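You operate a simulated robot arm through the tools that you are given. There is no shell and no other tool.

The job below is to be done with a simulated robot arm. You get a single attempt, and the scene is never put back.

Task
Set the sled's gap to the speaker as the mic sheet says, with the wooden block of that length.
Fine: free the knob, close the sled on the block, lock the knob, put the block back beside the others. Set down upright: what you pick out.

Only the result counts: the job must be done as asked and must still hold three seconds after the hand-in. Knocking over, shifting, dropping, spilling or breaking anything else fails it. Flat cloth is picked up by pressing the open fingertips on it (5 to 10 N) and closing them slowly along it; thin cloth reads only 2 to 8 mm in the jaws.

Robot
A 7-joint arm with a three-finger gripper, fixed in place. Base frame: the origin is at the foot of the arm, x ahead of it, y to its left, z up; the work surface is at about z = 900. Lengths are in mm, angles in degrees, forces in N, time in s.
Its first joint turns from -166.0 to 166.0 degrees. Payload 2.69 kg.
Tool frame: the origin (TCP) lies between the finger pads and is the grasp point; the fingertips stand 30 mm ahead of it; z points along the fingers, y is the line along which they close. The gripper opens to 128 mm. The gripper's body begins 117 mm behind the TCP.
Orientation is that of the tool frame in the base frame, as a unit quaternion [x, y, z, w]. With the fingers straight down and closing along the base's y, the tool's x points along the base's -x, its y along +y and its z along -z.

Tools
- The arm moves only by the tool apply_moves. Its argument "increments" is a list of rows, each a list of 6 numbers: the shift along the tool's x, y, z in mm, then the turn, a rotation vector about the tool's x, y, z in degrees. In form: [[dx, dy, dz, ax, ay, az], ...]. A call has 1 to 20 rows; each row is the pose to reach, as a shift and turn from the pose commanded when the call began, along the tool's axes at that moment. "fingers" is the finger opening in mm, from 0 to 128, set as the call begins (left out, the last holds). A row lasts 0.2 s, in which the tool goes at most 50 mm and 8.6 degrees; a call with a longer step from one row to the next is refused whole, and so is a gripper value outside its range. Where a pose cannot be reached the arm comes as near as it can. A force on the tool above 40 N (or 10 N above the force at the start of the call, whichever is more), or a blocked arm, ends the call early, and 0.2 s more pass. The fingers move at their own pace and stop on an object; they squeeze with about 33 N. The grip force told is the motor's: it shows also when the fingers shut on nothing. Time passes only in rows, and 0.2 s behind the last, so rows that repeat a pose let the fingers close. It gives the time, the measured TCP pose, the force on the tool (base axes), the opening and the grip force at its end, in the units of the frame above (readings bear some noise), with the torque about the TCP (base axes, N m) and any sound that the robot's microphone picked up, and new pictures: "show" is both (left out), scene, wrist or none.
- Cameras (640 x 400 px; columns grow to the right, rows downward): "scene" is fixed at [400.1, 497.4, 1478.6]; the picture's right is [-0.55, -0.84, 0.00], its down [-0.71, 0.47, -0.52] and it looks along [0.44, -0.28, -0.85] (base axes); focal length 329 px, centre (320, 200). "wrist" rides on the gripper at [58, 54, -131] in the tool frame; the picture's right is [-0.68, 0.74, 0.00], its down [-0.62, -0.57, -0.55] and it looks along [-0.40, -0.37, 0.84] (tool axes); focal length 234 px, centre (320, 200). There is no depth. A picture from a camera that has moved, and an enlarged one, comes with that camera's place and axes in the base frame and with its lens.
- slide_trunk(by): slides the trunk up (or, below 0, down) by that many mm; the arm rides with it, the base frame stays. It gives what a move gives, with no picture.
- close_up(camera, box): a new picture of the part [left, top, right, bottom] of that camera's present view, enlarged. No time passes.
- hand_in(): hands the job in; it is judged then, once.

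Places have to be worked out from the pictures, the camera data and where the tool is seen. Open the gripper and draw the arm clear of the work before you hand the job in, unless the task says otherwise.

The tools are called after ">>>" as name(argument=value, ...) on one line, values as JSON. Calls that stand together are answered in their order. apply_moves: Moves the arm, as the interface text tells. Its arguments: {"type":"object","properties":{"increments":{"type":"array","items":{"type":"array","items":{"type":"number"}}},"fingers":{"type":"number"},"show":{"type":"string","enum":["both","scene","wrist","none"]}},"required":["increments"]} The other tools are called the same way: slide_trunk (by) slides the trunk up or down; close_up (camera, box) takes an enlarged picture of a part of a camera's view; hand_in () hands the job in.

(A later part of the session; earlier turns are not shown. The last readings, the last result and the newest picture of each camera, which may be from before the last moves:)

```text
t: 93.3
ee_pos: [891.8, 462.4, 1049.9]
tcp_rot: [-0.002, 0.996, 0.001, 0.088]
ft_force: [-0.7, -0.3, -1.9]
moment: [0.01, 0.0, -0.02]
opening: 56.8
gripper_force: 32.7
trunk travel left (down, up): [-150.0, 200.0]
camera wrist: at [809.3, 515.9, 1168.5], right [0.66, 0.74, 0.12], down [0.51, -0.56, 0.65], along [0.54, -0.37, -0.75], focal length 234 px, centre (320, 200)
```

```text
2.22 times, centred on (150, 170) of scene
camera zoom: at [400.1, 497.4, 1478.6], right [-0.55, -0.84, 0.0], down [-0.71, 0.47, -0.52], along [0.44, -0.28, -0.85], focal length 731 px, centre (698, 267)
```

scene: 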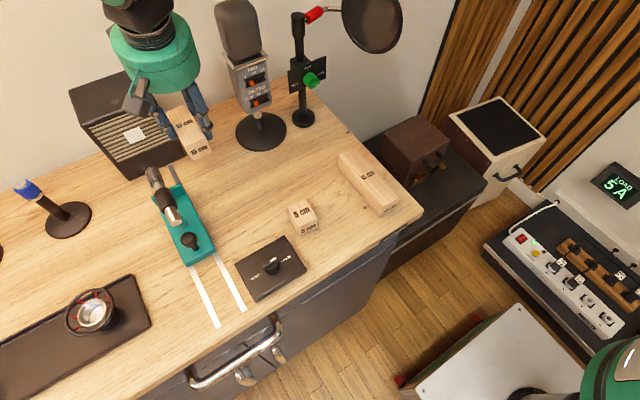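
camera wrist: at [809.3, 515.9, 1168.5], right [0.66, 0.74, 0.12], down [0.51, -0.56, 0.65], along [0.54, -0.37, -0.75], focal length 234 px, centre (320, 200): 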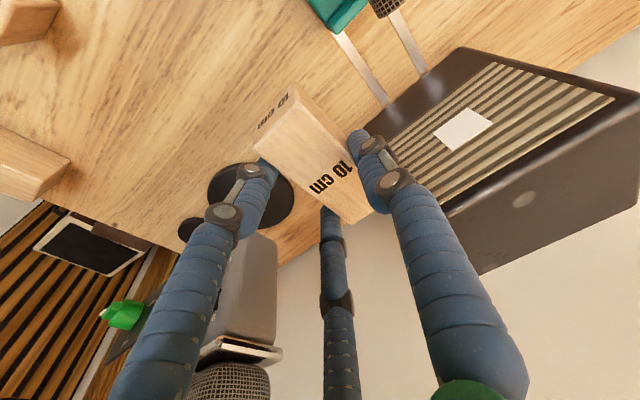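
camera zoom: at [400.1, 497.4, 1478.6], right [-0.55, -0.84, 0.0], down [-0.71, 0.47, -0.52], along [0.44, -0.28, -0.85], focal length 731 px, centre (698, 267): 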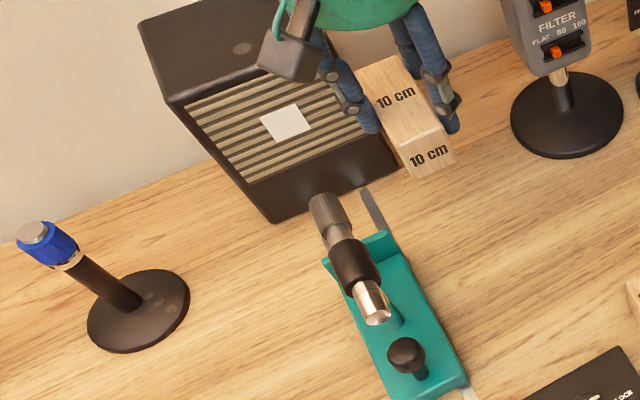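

The block is out and lifted, speaker unmoved. I carry it back above its old place.

>>> apply_moves(increments=[[32, -26.4, -5.6, 0, 0, 0], [64, -52.8, -11.3, 0, 0, 0], [96, -79.3, -16.9, 0, 0, 0], [128, -105.7, -22.6, 0, 0, 0], [160, -132, -28.2, 0, 0, 0], [192, -158.5, -33.9, 0, 0, 0], [224, -185, -39.5, 0, 0, 0], [224, -185, -39.5, 0, 0, 0]])

>>> close_up(camera="wrist", box=[200, 30, 440, 230])

>>> close_up(camera="scene", box=[270, 130, 430, 250])

```text
t: 95.1
ee_pos: [665.5, 272.8, 1049.9]
tcp_rot: [-0.002, 0.996, 0.002, 0.087]
ft_force: [-0.4, -0.1, -1.0]
moment: [0.08, -0.04, 0.01]
opening: 56.8
gripper_force: 32.8
trunk travel left (down, up): [-150.0, 200.0]
camera wrist: at [584.4, 326.2, 1167.7], right [0.66, 0.74, 0.12], down [0.51, -0.57, 0.65], along [0.54, -0.37, -0.75], focal length 234 px, centre (320, 200)
```

scene: 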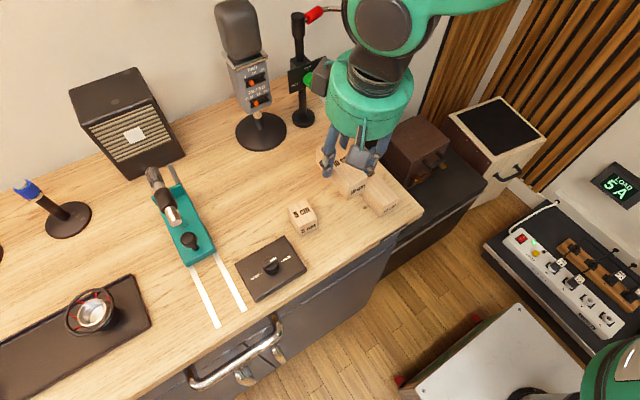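
wrist: 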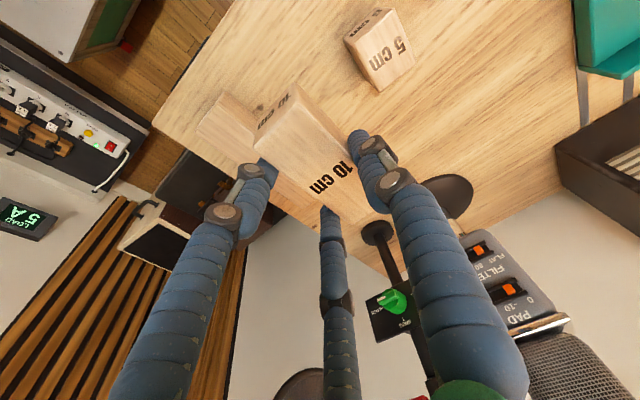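

```text
2.00 times, centred on (320, 130) of wrist
camera zoom: at [584.4, 326.2, 1167.7], right [0.66, 0.74, 0.12], down [0.51, -0.57, 0.65], along [0.54, -0.37, -0.75], focal length 468 px, centre (320, 340)
```

zoom: 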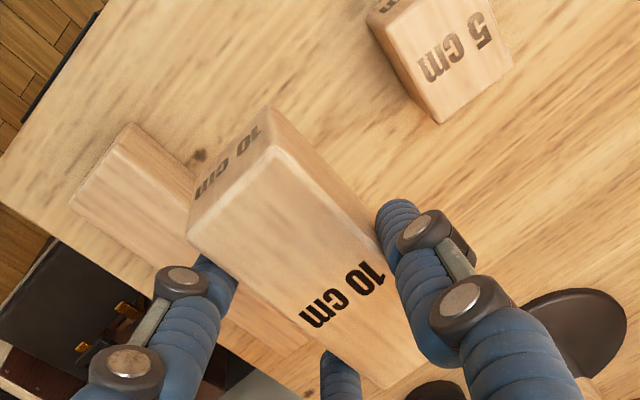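

```text
3.33 times, centred on (350, 190) of scene
camera zoom: at [400.1, 497.4, 1478.6], right [-0.55, -0.84, 0.0], down [-0.71, 0.47, -0.52], along [0.44, -0.28, -0.85], focal length 1096 px, centre (220, 233)
```

zoom: 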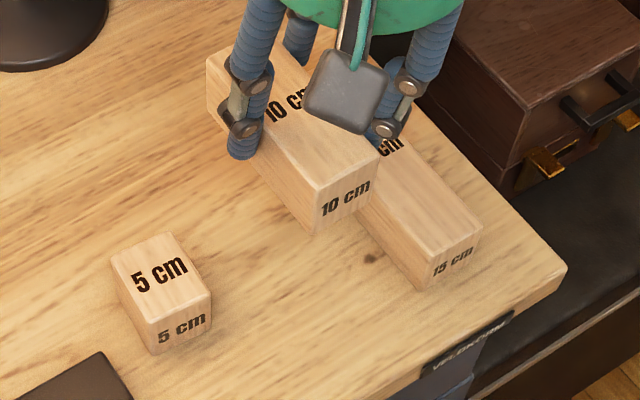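

I correct +4.5 mm in y and descend to just above the table.

>>> apply_moves(increments=[[0, 4.5, 0, 0, 0, 0], [6.9, 4.5, 39.4, 0, 0, 0], [13, 4.5, 74, 0, 0, 0], [15.6, 4.5, 88.6, 0, 0, 0], [15.6, 4.5, 88.6, 0, 0, 0]])

>>> close_up(camera="wrist", box=[200, 30, 440, 230])

>>> close_up(camera="scene", box=[270, 130, 430, 250])

```text
t: 96.3
ee_pos: [666.1, 281.0, 959.6]
tcp_rot: [-0.002, 0.996, 0.001, 0.087]
ft_force: [0.9, -0.1, -0.8]
moment: [0.0, 0.03, 0.0]
opening: 56.8
gripper_force: 33.4
trunk travel left (down, up): [-150.0, 200.0]
camera wrist: at [583.4, 334.2, 1078.1], right [0.66, 0.74, 0.12], down [0.51, -0.56, 0.65], along [0.54, -0.37, -0.75], focal length 234 px, centre (320, 200)
```

scene: 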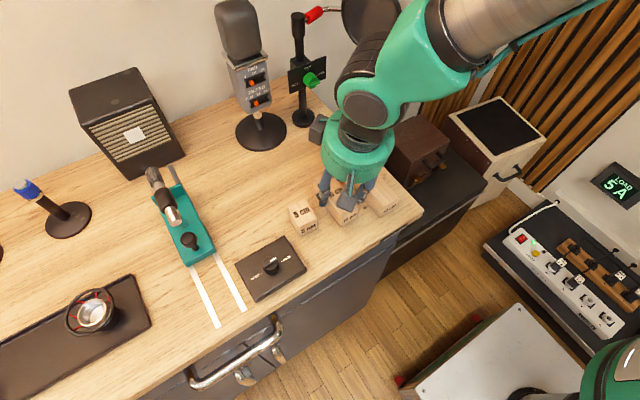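
wrist: 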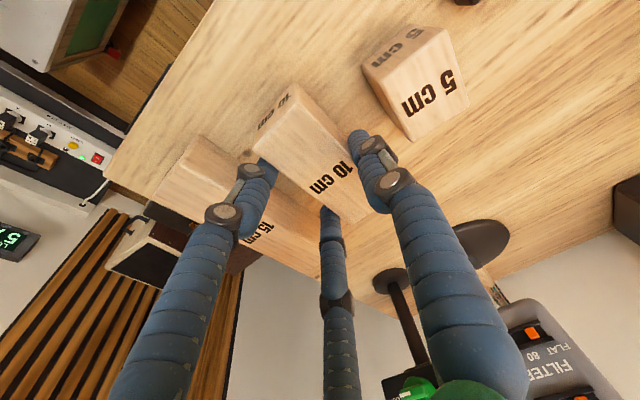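

```text
2.00 times, centred on (320, 130) of wrist
camera zoom: at [583.4, 334.2, 1078.1], right [0.66, 0.74, 0.12], down [0.51, -0.56, 0.65], along [0.54, -0.37, -0.75], focal length 468 px, centre (320, 340)
```

zoom: 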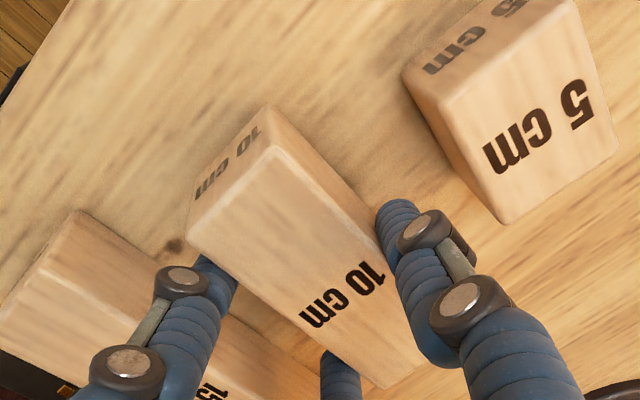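

```text
3.33 times, centred on (350, 190) of scene
camera zoom: at [400.1, 497.4, 1478.6], right [-0.55, -0.84, 0.0], down [-0.71, 0.47, -0.52], along [0.44, -0.28, -0.85], focal length 1096 px, centre (220, 233)
```

zoom: 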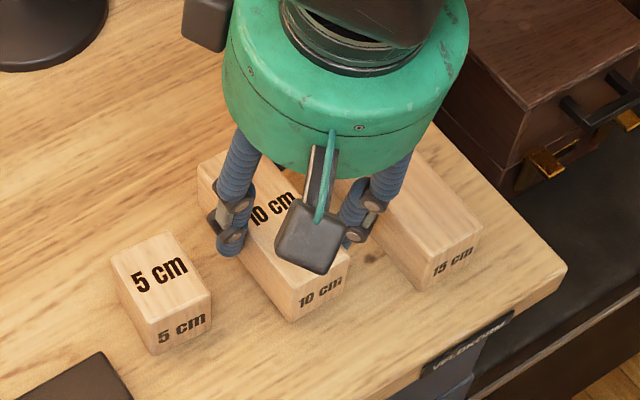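

Slightly high in y; I shift −2 mm and set it down gently.

>>> apply_moves(increments=[[0.3, -2, 2, 0, 0, 0], [0.8, -2, 4.5, 0, 0, 0], [1.1, -2, 6.3, 0, 0, 0]], show="none")

>>> apply_moves(increments=[[0.2, 0, 1, 0, 0, 0]], show="none")

```text
t: 97.1
ee_pos: [666.5, 278.0, 952.2]
tcp_rot: [-0.001, 0.996, 0.001, 0.087]
ft_force: [0.7, 0.4, -1.0]
moment: [0.0, -0.02, 0.01]
opening: 56.7
gripper_force: 32.9
trunk travel left (down, up): [-150.0, 200.0]
```

```text
t: 97.5
ee_pos: [665.9, 278.0, 951.4]
tcp_rot: [-0.001, 0.996, 0.001, 0.087]
ft_force: [2.1, -1.6, 1.6]
moment: [0.04, 0.14, 0.03]
opening: 56.8
gripper_force: 32.9
trunk travel left (down, up): [-150.0, 200.0]
```

Touching the table. I open a little and lift straight up.

>>> apply_moves(increments=[[0, 0, 0, 0, 0, 0], [0, 0, 0, 0, 0, 0]], fingers=72, show="none")

>>> apply_moves(increments=[[-2.6, 0, -14.8, 0, 0, 0], [-8.7, 0, -49, 0, 0, 0], [-17, 0, -98, 0, 0, 0], [-22, 0, -128, 0, 5, 0], [-26, 0, -148, 0, 10, 0]])

>>> close_up(camera="wrist", box=[220, 30, 440, 210])

>>> close_up(camera="scene", box=[270, 130, 430, 250])

```text
t: 98.1
ee_pos: [665.0, 277.0, 952.1]
tcp_rot: [0.0, 0.996, 0.001, 0.088]
ft_force: [-1.1, 0.3, -0.7]
moment: [0.04, 0.0, 0.0]
opening: 72.0
gripper_force: 0.0
trunk travel left (down, up): [-150.0, 200.0]
```

```text
t: 99.3
ee_pos: [664.0, 277.4, 1100.2]
tcp_rot: [-0.002, 1.0, 0.0, -0.001]
ft_force: [0.4, 0.3, -0.1]
moment: [0.0, -0.01, -0.01]
opening: 72.0
gripper_force: 0.0
trunk travel left (down, up): [-150.0, 200.0]
camera wrist: at [604.2, 332.1, 1232.0], right [0.67, 0.74, 0.0], down [0.62, -0.56, 0.55], along [0.4, -0.37, -0.84], focal length 234 px, centre (320, 200)
```

scene: 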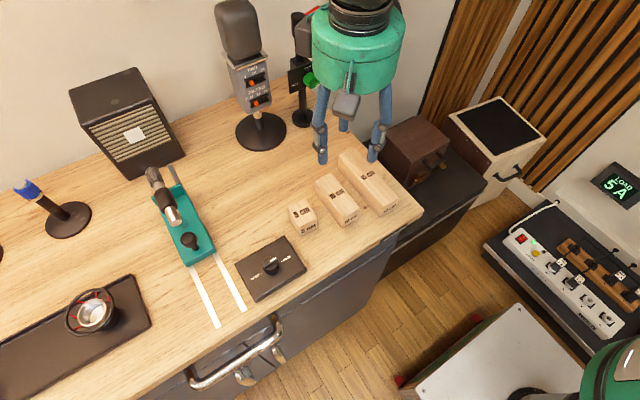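
wrist: 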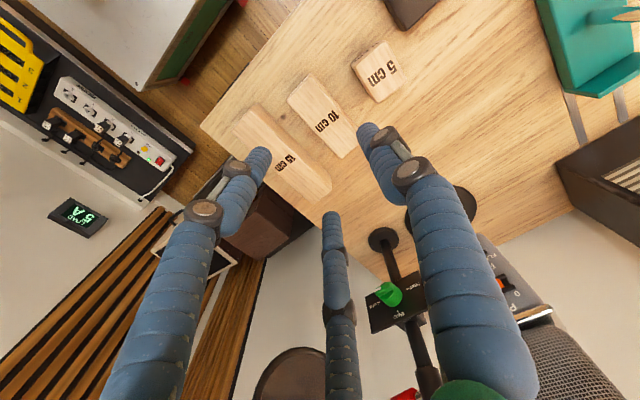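

```text
2.22 times, centred on (330, 120) of wrist
camera zoom: at [604.2, 332.1, 1232.0], right [0.67, 0.74, 0.0], down [0.62, -0.56, 0.55], along [0.4, -0.37, -0.84], focal length 520 px, centre (298, 378)
```

zoom: 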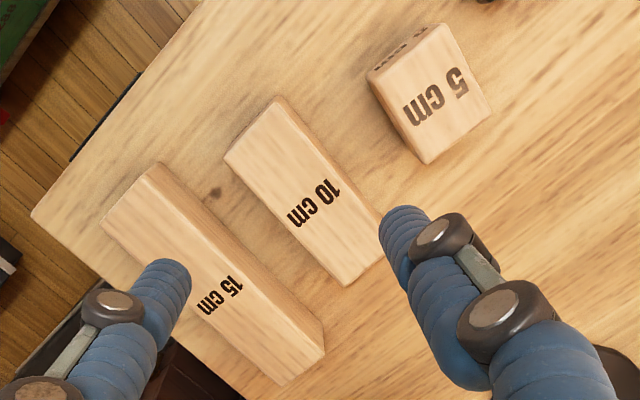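

```text
3.33 times, centred on (350, 190) of scene
camera zoom: at [400.1, 497.4, 1478.6], right [-0.55, -0.84, 0.0], down [-0.71, 0.47, -0.52], along [0.44, -0.28, -0.85], focal length 1096 px, centre (220, 233)
```

zoom: 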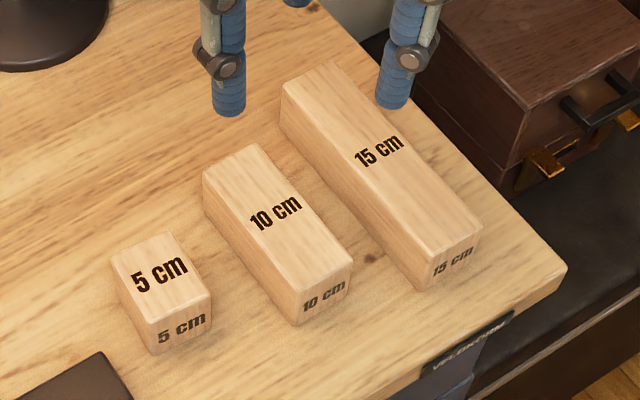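

The 10 cm block stands back in its place. Now I'll restore the 5 cm block (about 3.7 mm too far toward +y): close the fingers and come down on its +y side, clear of it.

>>> apply_moves(increments=[[-2, 42, 0, 0, 0, 0], [-4, 84, 0, 0, 0, 0], [-6, 127, 0, 0, 0, 0], [-6, 127, 0, 0, 0, 0]], fingers=0, show="none")

>>> apply_moves(increments=[[0, 0, 45, 0, 0, 0], [0, 0, 90, 0, 0, 0], [0, 0, 115, 0, 0, 0], [0, 0, 115, 0, 0, 0]])

>>> close_up(camera="wrist", box=[230, 80, 410, 260])

>>> close_up(camera="scene", box=[270, 130, 430, 250])

```text
t: 100.3
ee_pos: [668.9, 406.5, 1105.9]
tcp_rot: [-0.001, 1.0, 0.0, 0.0]
ft_force: [-0.4, 0.7, 0.1]
moment: [-0.1, -0.01, 0.02]
opening: 2.0
gripper_force: 31.7
trunk travel left (down, up): [-150.0, 200.0]
```

```text
t: 101.3
ee_pos: [671.4, 403.5, 990.1]
tcp_rot: [-0.001, 1.0, 0.0, -0.001]
ft_force: [0.2, -0.4, 0.0]
moment: [-0.01, 0.04, -0.01]
opening: 2.2
gripper_force: 31.1
trunk travel left (down, up): [-150.0, 200.0]
camera wrist: at [611.1, 457.9, 1121.5], right [0.67, 0.74, 0.0], down [0.62, -0.56, 0.55], along [0.4, -0.37, -0.84], focal length 234 px, centre (320, 200)
```

scene: 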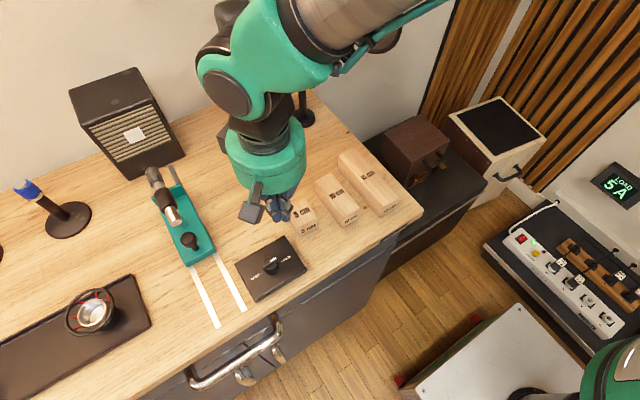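
wrist: 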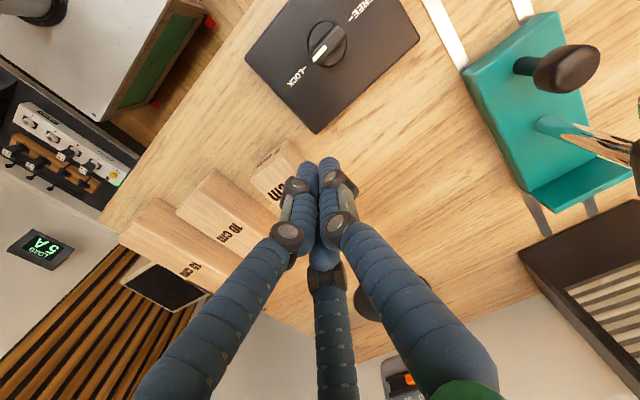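

```text
2.22 times, centred on (320, 170) of wrist
camera zoom: at [611.1, 457.9, 1121.5], right [0.67, 0.74, 0.0], down [0.62, -0.56, 0.55], along [0.4, -0.37, -0.84], focal length 520 px, centre (320, 267)
```

zoom: 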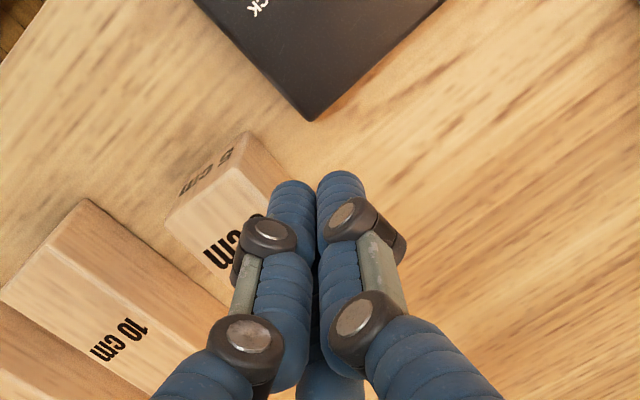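

```text
3.33 times, centred on (350, 190) of scene
camera zoom: at [400.1, 497.4, 1478.6], right [-0.55, -0.84, 0.0], down [-0.71, 0.47, -0.52], along [0.44, -0.28, -0.85], focal length 1096 px, centre (220, 233)
```

zoom: 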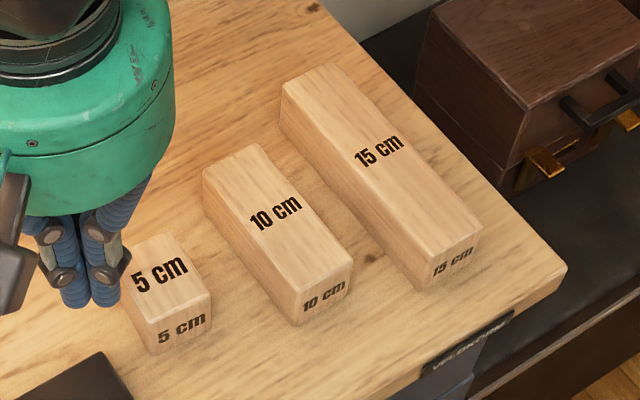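

Clearance to the block's +y face is about 5 mm. I lower the tips beside it.

>>> apply_moves(increments=[[0, 0, 16, 0, 0, 0], [0, 0, 32, 0, 0, 0], [0, 0, 46, 0, 0, 0], [0, -3, 46, 0, 0, 0]])

>>> close_up(camera="scene", box=[285, 190, 335, 240])

>>> close_up(camera="wrist", box=[230, 80, 410, 260])

```text
t: 102.3
ee_pos: [671.3, 401.1, 940.7]
tcp_rot: [-0.002, 1.0, 0.001, 0.001]
ft_force: [0.2, 0.5, -0.2]
moment: [-0.03, -0.01, 0.0]
opening: 2.1
gripper_force: 31.1
trunk travel left (down, up): [-150.0, 200.0]
camera wrist: at [611.6, 455.5, 1071.9], right [0.67, 0.74, 0.0], down [0.62, -0.56, 0.55], along [0.41, -0.37, -0.84], focal length 234 px, centre (320, 200)
```

scene: 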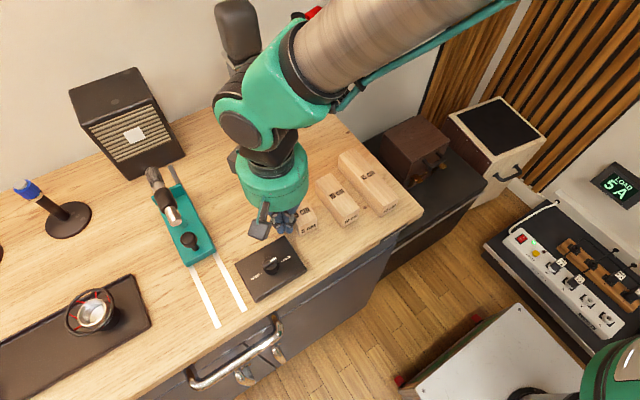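
wrist: 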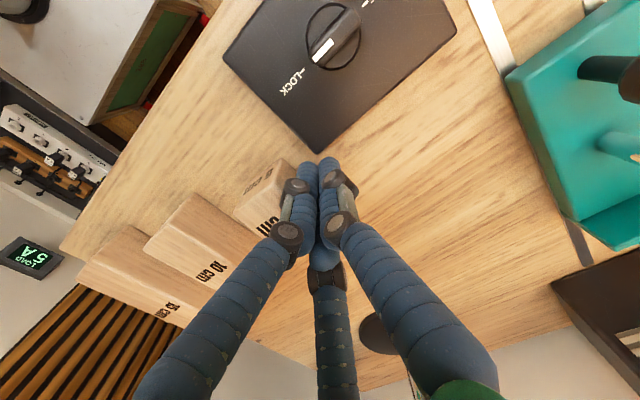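

```text
8.00 times, centred on (310, 215) of scene
camera zoom: at [400.1, 497.4, 1478.6], right [-0.55, -0.84, 0.0], down [-0.71, 0.47, -0.52], along [0.44, -0.28, -0.85], focal length 2630 px, centre (400, 80)
```

zoom: 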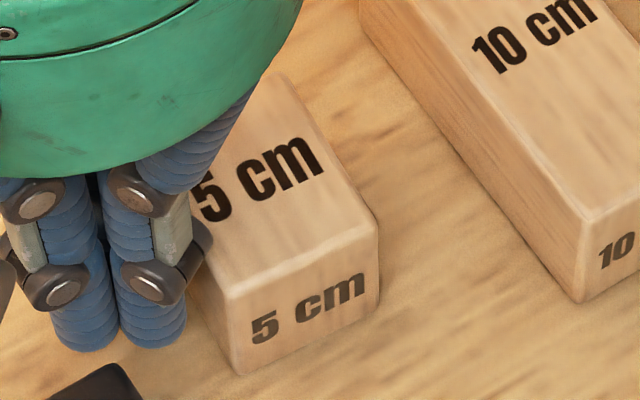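

```text
2.22 times, centred on (320, 170) of wrist
camera zoom: at [611.6, 455.5, 1071.9], right [0.67, 0.74, 0.0], down [0.62, -0.56, 0.55], along [0.41, -0.37, -0.84], focal length 520 px, centre (320, 267)
```

zoom: 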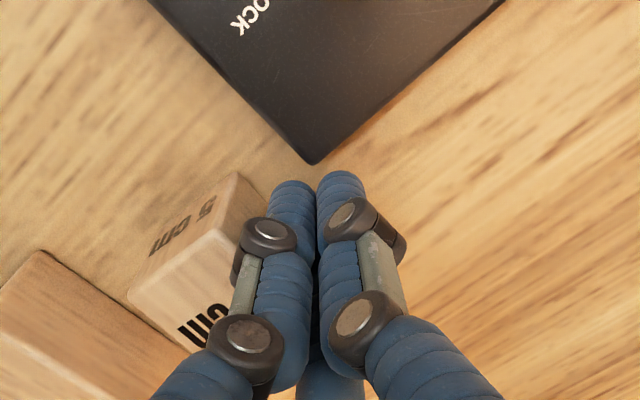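

No contact yet. Against the initial picture the block should go about 4 mm toward −y. I push 5 mm (about 2.5 mm of it is clearance) and look.

>>> apply_moves(increments=[[0, -1.5, 0, 0, 0, 0], [0, -3, 0, 0, 0, 0], [0, -4, 0, 0, 0, 0], [0, -5, 0, 0, 0, 0]], show="none")

>>> close_up(camera="scene", box=[285, 190, 335, 240])

```text
t: 103.3
ee_pos: [671.7, 397.4, 940.5]
tcp_rot: [-0.002, 1.0, 0.001, 0.0]
ft_force: [-0.1, -0.2, 0.6]
moment: [-0.02, -0.02, 0.0]
opening: 2.0
gripper_force: 31.5
trunk travel left (down, up): [-150.0, 200.0]
```

```text
8.00 times, centred on (310, 215) of scene
camera zoom: at [400.1, 497.4, 1478.6], right [-0.55, -0.84, 0.0], down [-0.71, 0.47, -0.52], along [0.44, -0.28, -0.85], focal length 2630 px, centre (400, 80)
```

zoom: 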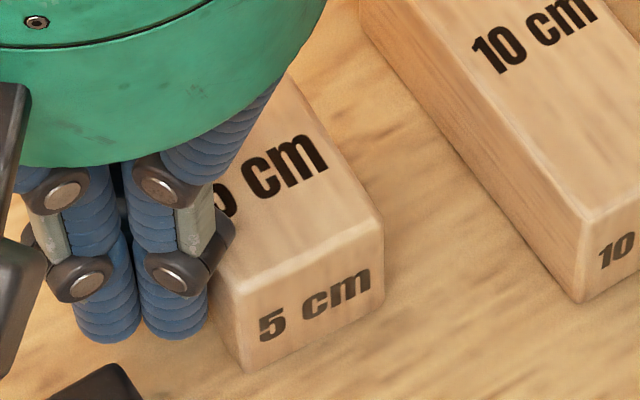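

It moved about 1.6 mm. I push about 2.4 mm more.

>>> apply_moves(increments=[[0, -1.2, 0, 0, 0, 0], [0, -2.4, 0, 0, 0, 0]], show="none")

>>> close_up(camera="scene", box=[285, 190, 335, 240])

>>> close_up(camera="scene", box=[270, 130, 430, 250])

```text
t: 103.9
ee_pos: [670.7, 394.8, 941.3]
tcp_rot: [-0.002, 1.0, 0.0, 0.001]
ft_force: [-0.4, 1.1, -0.1]
moment: [-0.01, 0.03, -0.02]
opening: 2.1
gripper_force: 31.4
trunk travel left (down, up): [-150.0, 200.0]
```

```text
8.00 times, centred on (310, 215) of scene
camera zoom: at [400.1, 497.4, 1478.6], right [-0.55, -0.84, 0.0], down [-0.71, 0.47, -0.52], along [0.44, -0.28, -0.85], focal length 2630 px, centre (400, 80)
```

zoom: 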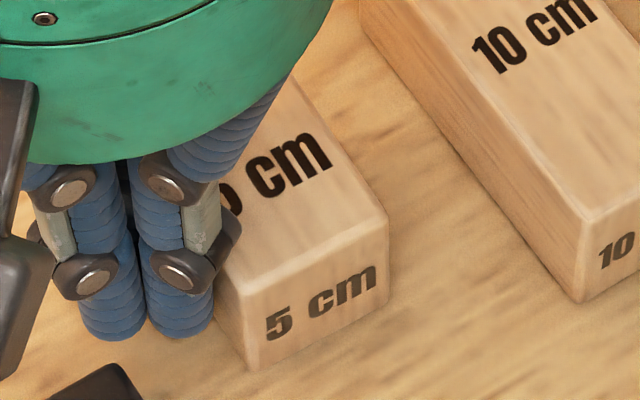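

```text
3.33 times, centred on (350, 190) of scene
camera zoom: at [400.1, 497.4, 1478.6], right [-0.55, -0.84, 0.0], down [-0.71, 0.47, -0.52], along [0.44, -0.28, -0.85], focal length 1096 px, centre (220, 233)
```

zoom: 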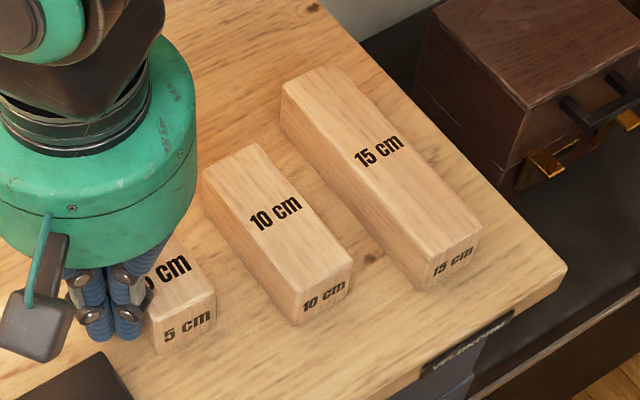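

Nearly there. I back off and rise to compare the whole block with the initial picture.

>>> apply_moves(increments=[[0, 5, 0, 0, 0, 0], [0, 6, -40, 0, 0, 0], [0, 6, -80, 0, 0, 0], [0, 30, -120, 0, 0, 0], [20, 70, -130, 0, 0, 0]], show="none")

>>> close_up(camera="scene", box=[270, 130, 430, 250])

>>> close_up(camera="scene", box=[285, 190, 335, 240])

```text
t: 105.1
ee_pos: [652.6, 464.9, 1070.3]
tcp_rot: [-0.001, 1.0, 0.001, -0.001]
ft_force: [-0.6, -0.5, 0.0]
moment: [0.03, 0.0, -0.03]
opening: 1.9
gripper_force: 31.7
trunk travel left (down, up): [-150.0, 200.0]
```

```text
3.33 times, centred on (350, 190) of scene
camera zoom: at [400.1, 497.4, 1478.6], right [-0.55, -0.84, 0.0], down [-0.71, 0.47, -0.52], along [0.44, -0.28, -0.85], focal length 1096 px, centre (220, 233)
```

zoom: 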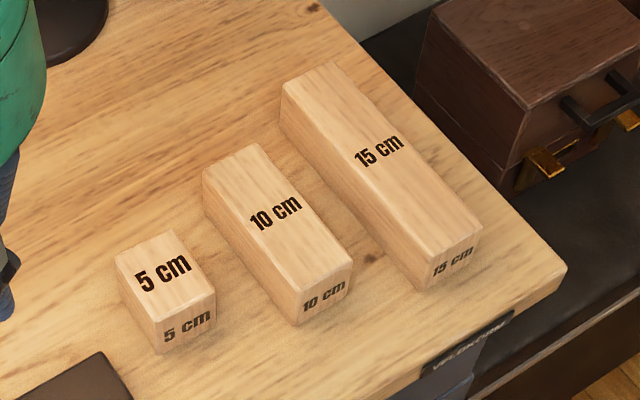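

```text
8.00 times, centred on (310, 215) of scene
camera zoom: at [400.1, 497.4, 1478.6], right [-0.55, -0.84, 0.0], down [-0.71, 0.47, -0.52], along [0.44, -0.28, -0.85], focal length 2630 px, centre (400, 80)
```

zoom: 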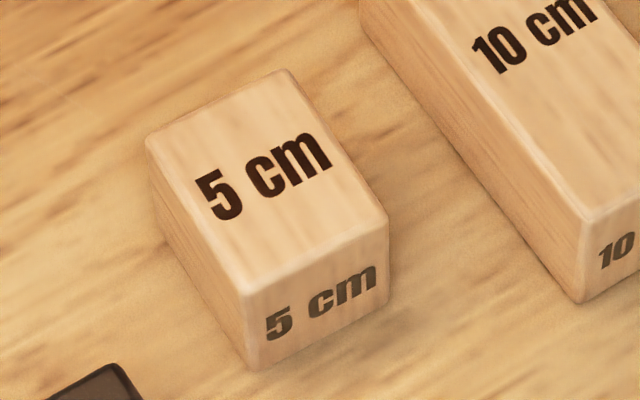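

Remaining error is about 2 mm with a slight turn (+x end lags). I make one more gentle squaring push with the hand turned 1° and 5 mm further to +x.

>>> apply_moves(increments=[[-12, -32, 0, 0, 0, 0.6], [-25, -63, 0, 0, 0, 1.2], [-25, -63, 45, 0, 0, 1.2], [-25, -63, 90, 0, 0, 1.2], [-25, -63, 120, 0, 0, 1.2], [-25, -63, 130, 0, 0, 1.2], [-25, -66, 130, 0, 0, 1.2], [-25, -69, 130, 0, 0, 1.2], [-25, -70.5, 130, 0, 0, 1.2], [-25, -71.7, 130, 0, 0, 1.2]], show="none")

>>> close_up(camera="scene", box=[270, 130, 430, 250])

>>> close_up(camera="scene", box=[285, 190, 335, 240])

```text
t: 107.3
ee_pos: [677.5, 392.9, 941.8]
tcp_rot: [0.008, 1.0, 0.001, -0.001]
ft_force: [0.1, -0.2, 0.1]
moment: [-0.02, -0.01, 0.0]
opening: 2.0
gripper_force: 31.3
trunk travel left (down, up): [-150.0, 200.0]
```

```text
3.33 times, centred on (350, 190) of scene
camera zoom: at [400.1, 497.4, 1478.6], right [-0.55, -0.84, 0.0], down [-0.71, 0.47, -0.52], along [0.44, -0.28, -0.85], focal length 1096 px, centre (220, 233)
```

zoom: 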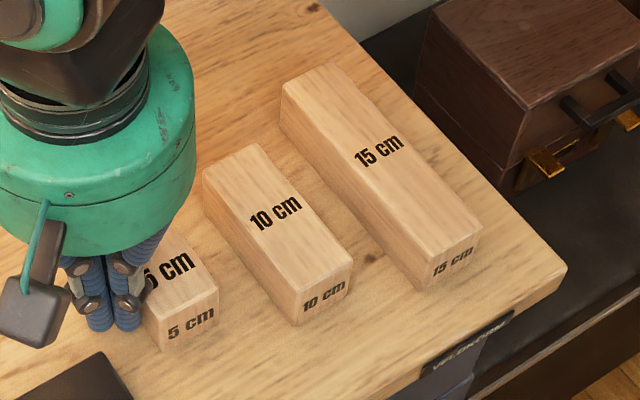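

```text
8.00 times, centred on (310, 215) of scene
camera zoom: at [400.1, 497.4, 1478.6], right [-0.55, -0.84, 0.0], down [-0.71, 0.47, -0.52], along [0.44, -0.28, -0.85], focal length 2630 px, centre (400, 80)
```

zoom: 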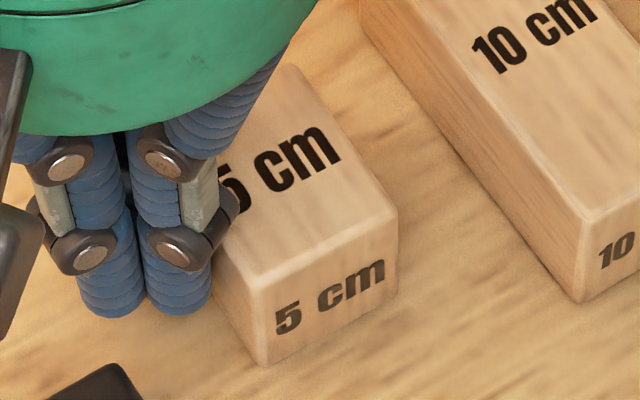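

The 5 cm block now matches its initial picture. I back off and rise clear.

>>> apply_moves(increments=[[0, 6, 0, 0, 0, 0], [0, 8, -40, 0, 0, 0], [0, 8, -85, 0, 0, -1], [15, 20, -130, 0, 0, -1], [50, 35, -160, 0, 0, -1], [90, 35, -190, 0, 0, -1], [130, 20, -210, 0, 0, -1]], fingers=80)

>>> close_up(camera="scene", box=[270, 130, 430, 250])

>>> close_up(camera="scene", box=[60, 60, 260, 260])

>>> close_up(camera="wrist", box=[240, 60, 560, 260])

```text
t: 108.9
ee_pos: [542.8, 412.7, 1154.1]
tcp_rot: [0.0, 1.0, 0.0, 0.0]
ft_force: [0.2, 1.4, 0.3]
moment: [-0.01, 0.01, -0.04]
opening: 80.0
gripper_force: 0.2
trunk travel left (down, up): [-150.0, 200.0]
camera wrist: at [482.5, 467.0, 1284.1], right [0.68, 0.74, 0.0], down [0.62, -0.57, 0.55], along [0.4, -0.37, -0.84], focal length 234 px, centre (320, 200)
```

scene: 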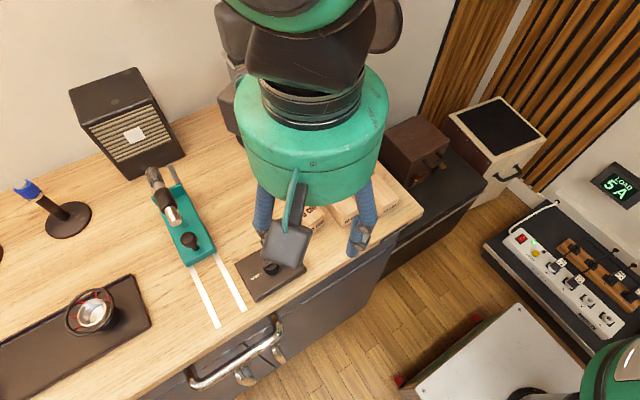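
wrist: 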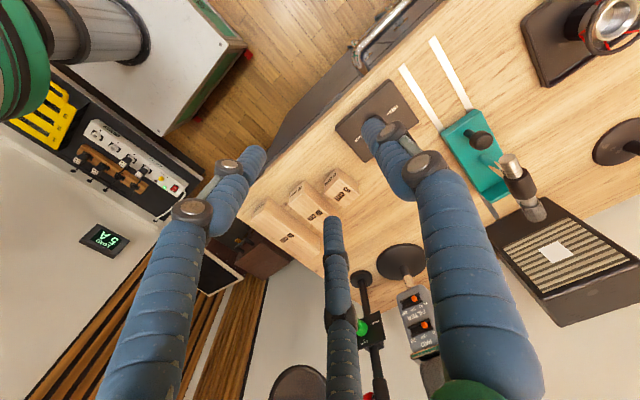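

```text
3.33 times, centred on (350, 190) of scene
camera zoom: at [400.1, 497.4, 1478.6], right [-0.55, -0.84, 0.0], down [-0.71, 0.47, -0.52], along [0.44, -0.28, -0.85], focal length 1096 px, centre (220, 233)
```

zoom: 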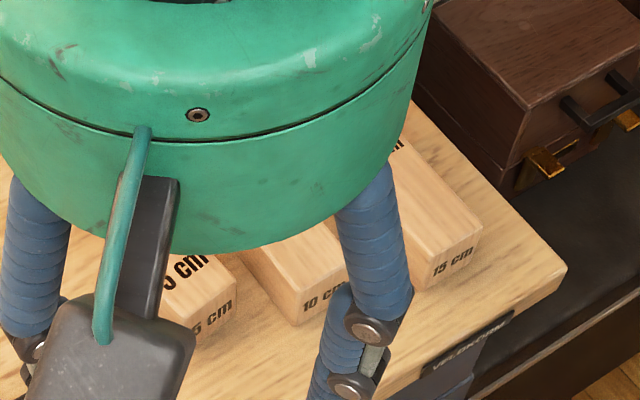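

```text
2.00 times, centred on (160, 160) of scene
camera zoom: at [400.1, 497.4, 1478.6], right [-0.55, -0.84, 0.0], down [-0.71, 0.47, -0.52], along [0.44, -0.28, -0.85], focal length 658 px, centre (640, 280)
```

zoom: 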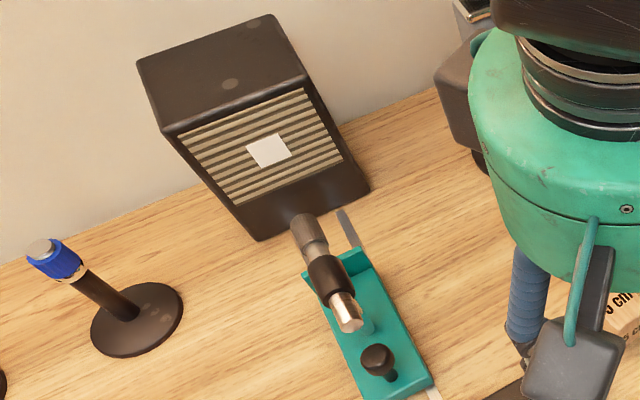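

```text
2.00 times, centred on (400, 160) of wrist
camera zoom: at [482.5, 467.0, 1284.1], right [0.68, 0.74, 0.0], down [0.62, -0.57, 0.55], along [0.4, -0.37, -0.84], focal length 468 px, centre (160, 280)
```

zoom: 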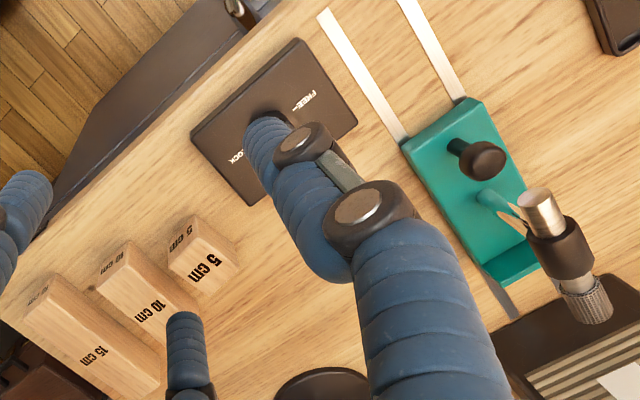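

I notice the fingers opened at the start of that call and may have nudged the 5 cm block again. I move the hand aside to see it properly.

>>> apply_moves(increments=[[0, 0, -40, 0, 0, 0], [-40, -10, -80, 0, 0, 0], [-80, -50, -110, 0, 0, 0], [-110, -90, -110, 0, 0, 0]])

>>> close_up(camera="scene", box=[270, 130, 430, 250])

>>> close_up(camera="wrist", box=[250, 30, 470, 210])

```text
refused: row 2 steps farther than a row can; nothing moved
```

```text
3.33 times, centred on (350, 190) of scene
camera zoom: at [400.1, 497.4, 1478.6], right [-0.55, -0.84, 0.0], down [-0.71, 0.47, -0.52], along [0.44, -0.28, -0.85], focal length 1096 px, centre (220, 233)
```

zoom: 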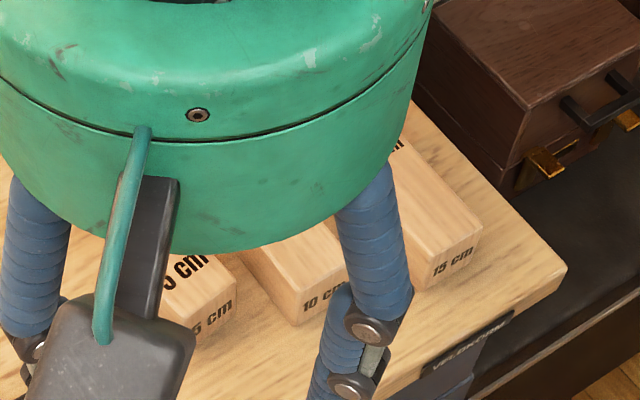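

```text
2.22 times, centred on (360, 120) of wrist
camera zoom: at [482.5, 467.0, 1284.1], right [0.68, 0.74, 0.0], down [0.62, -0.57, 0.55], along [0.4, -0.37, -0.84], focal length 520 px, centre (231, 378)
```

zoom: 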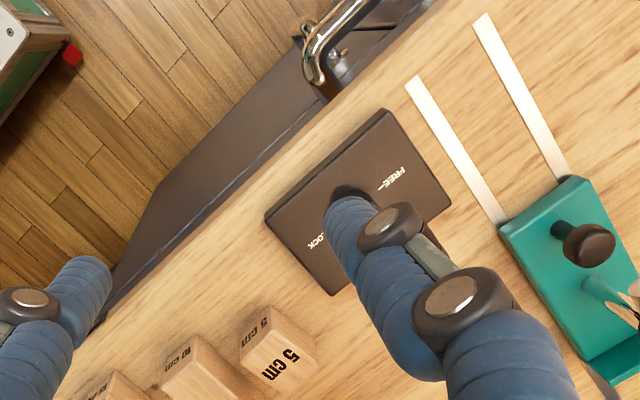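

The 5 cm block was pushed about 12 mm toward −y by the opening fingers. I go above the blocks to measure it exactly.

>>> apply_moves(increments=[[-37, -24, -5, 0, 0, 0], [-75, -49, -10, 0, 0, 0], [-112, -73, -15, 0, 0, 0], [-112, -73, -15, 0, 0, 0]])

>>> close_up(camera="wrist", box=[250, 50, 430, 200])

>>> close_up(camera="scene", box=[270, 130, 430, 250])

```text
t: 109.9
ee_pos: [660.6, 342.7, 1168.5]
tcp_rot: [0.0, 1.0, 0.0, 0.0]
ft_force: [0.9, -0.1, -0.8]
moment: [0.04, 0.08, -0.01]
opening: 80.2
gripper_force: 0.0
trunk travel left (down, up): [-150.0, 200.0]
camera wrist: at [599.5, 396.9, 1299.1], right [0.68, 0.74, 0.0], down [0.62, -0.57, 0.55], along [0.4, -0.37, -0.84], focal length 234 px, centre (320, 200)
```

scene: 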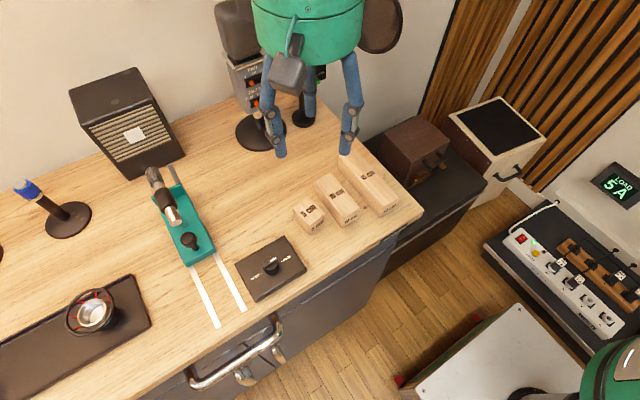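
wrist: 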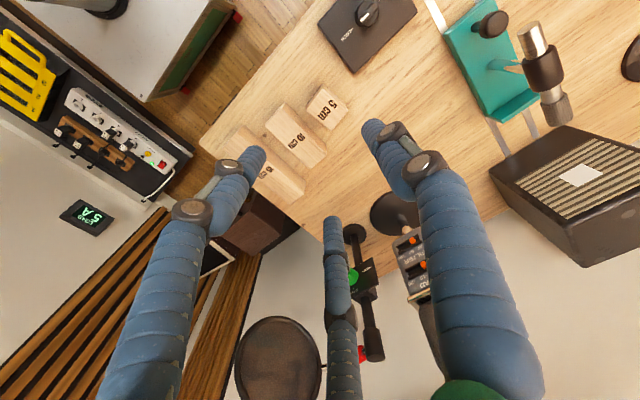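

```text
2.67 times, centred on (340, 125) of wrist
camera zoom: at [599.5, 396.9, 1299.1], right [0.68, 0.74, 0.0], down [0.62, -0.57, 0.55], along [0.4, -0.37, -0.84], focal length 624 px, centre (267, 400)
```

zoom: 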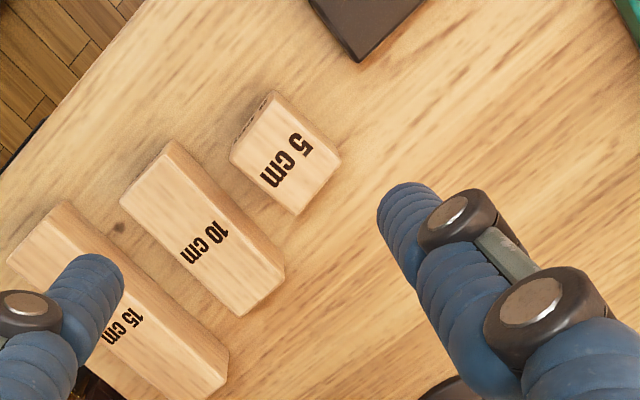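

```text
3.33 times, centred on (350, 190) of scene
camera zoom: at [400.1, 497.4, 1478.6], right [-0.55, -0.84, 0.0], down [-0.71, 0.47, -0.52], along [0.44, -0.28, -0.85], focal length 1096 px, centre (220, 233)
```

zoom: 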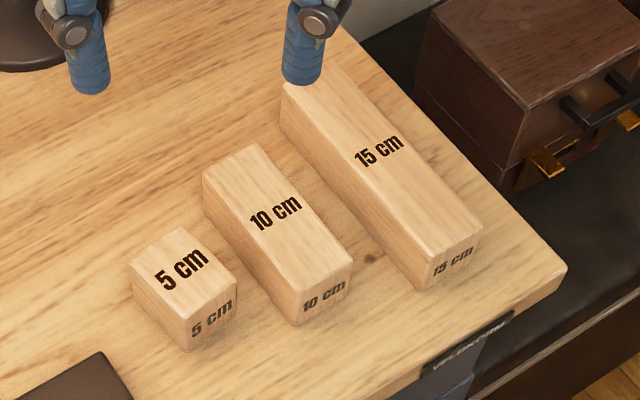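

The 5 cm block is now about (−3..−5, −8..−10) mm off and turned ≈ +9°. I'll take it with the three digits (one on its +y face, two at its −y corners) and set it right. First I align above it and open to 64 here, well clear.

>>> apply_moves(increments=[[-4.3, 2.5, 0, 0, 0, 0], [-4.3, 2.5, 45, 0, 0, 0], [-4.3, 2.5, 90, 0, 0, 0], [-4.3, 2.5, 130, 0, 0, 0], [-4.3, 2.5, 165, 0, 0, 0], [-4.3, 2.5, 165, 0, 0, 0]], fingers=64)

>>> close_up(camera="wrist", box=[230, 60, 410, 240])

>>> close_up(camera="scene", box=[270, 150, 370, 250])

```text
t: 111.3
ee_pos: [665.5, 344.9, 999.3]
tcp_rot: [-0.001, 1.0, 0.001, 0.0]
ft_force: [0.7, 0.2, 0.3]
moment: [-0.01, 0.03, -0.02]
opening: 64.2
gripper_force: 0.1
trunk travel left (down, up): [-150.0, 200.0]
camera wrist: at [604.0, 399.8, 1129.8], right [0.68, 0.74, 0.0], down [0.62, -0.57, 0.55], along [0.4, -0.37, -0.84], focal length 234 px, centre (320, 200)
```

scene: 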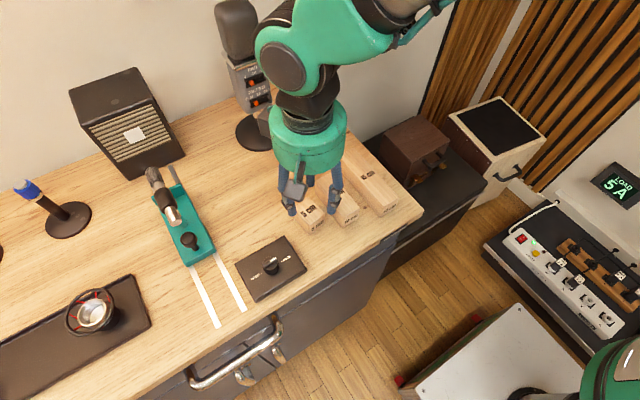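
wrist: 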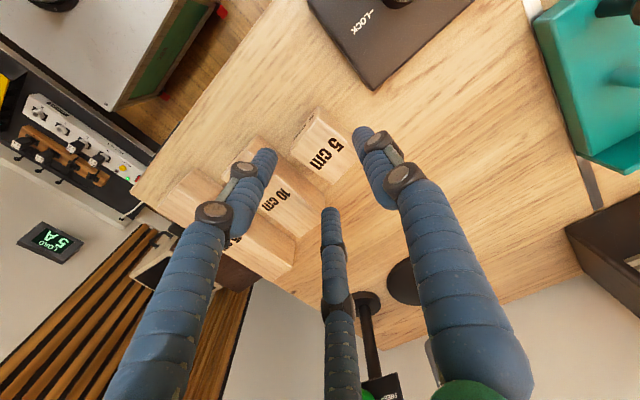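

```text
2.22 times, centred on (320, 150) of wrist
camera zoom: at [604.0, 399.8, 1129.8], right [0.68, 0.74, 0.0], down [0.62, -0.57, 0.55], along [0.4, -0.37, -0.84], focal length 520 px, centre (320, 311)
```

zoom: 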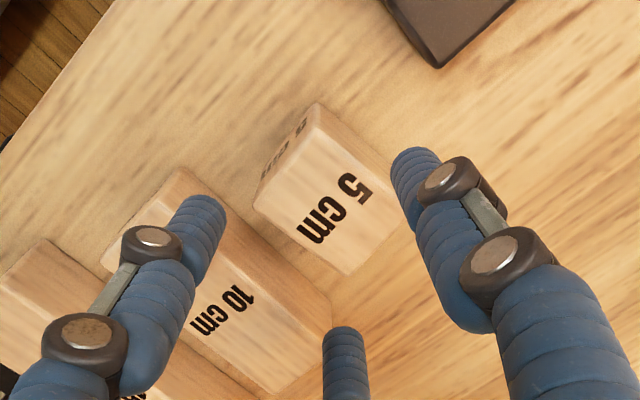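

```text
4.00 times, centred on (320, 200) of scene
camera zoom: at [400.1, 497.4, 1478.6], right [-0.55, -0.84, 0.0], down [-0.71, 0.47, -0.52], along [0.44, -0.28, -0.85], focal length 1315 px, centre (320, 200)
```

zoom: 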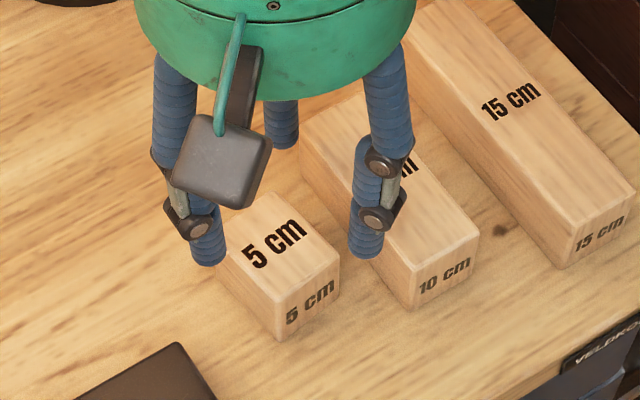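

Clearances are 5–11 mm all round. I descend around the block.

>>> apply_moves(increments=[[0, 0, 15, 0, 0, 0], [0, 0, 27, 0, 0, 0], [0, 0, 36, 0, 0, 0], [0, 0, 45, 0, 0, 0], [0, 0, 53, 0, 0, 0]])

>>> close_up(camera="wrist", box=[230, 80, 410, 260])

```text
t: 112.5
ee_pos: [663.5, 345.0, 948.3]
tcp_rot: [0.0, 1.0, 0.001, 0.001]
ft_force: [0.0, -0.6, 1.4]
moment: [0.02, 0.0, -0.02]
opening: 63.8
gripper_force: 0.3
trunk travel left (down, up): [-150.0, 200.0]
camera wrist: at [602.6, 398.8, 1078.6], right [0.68, 0.74, 0.0], down [0.62, -0.57, 0.55], along [0.4, -0.37, -0.84], focal length 234 px, centre (320, 200)
```

scene: 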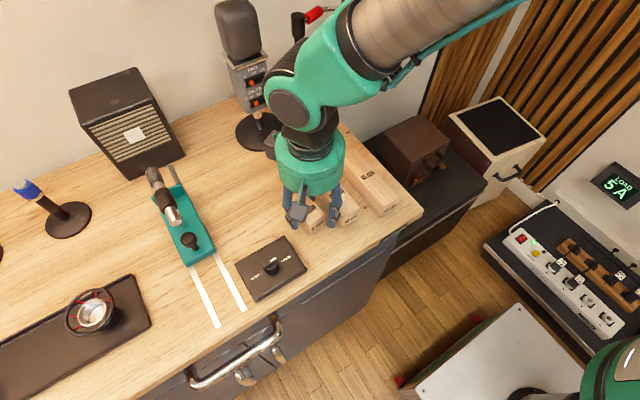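
wrist: 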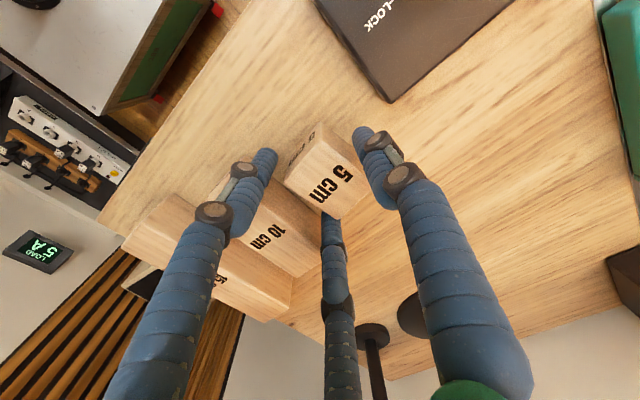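

```text
2.22 times, centred on (320, 170) of wrist
camera zoom: at [602.6, 398.8, 1078.6], right [0.68, 0.74, 0.0], down [0.62, -0.57, 0.55], along [0.4, -0.37, -0.84], focal length 520 px, centre (320, 267)
```

zoom: 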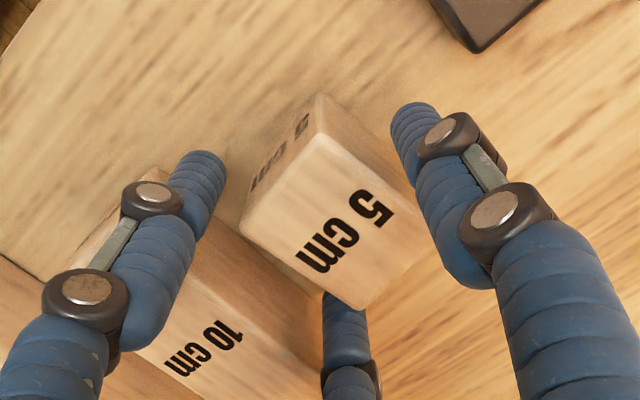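

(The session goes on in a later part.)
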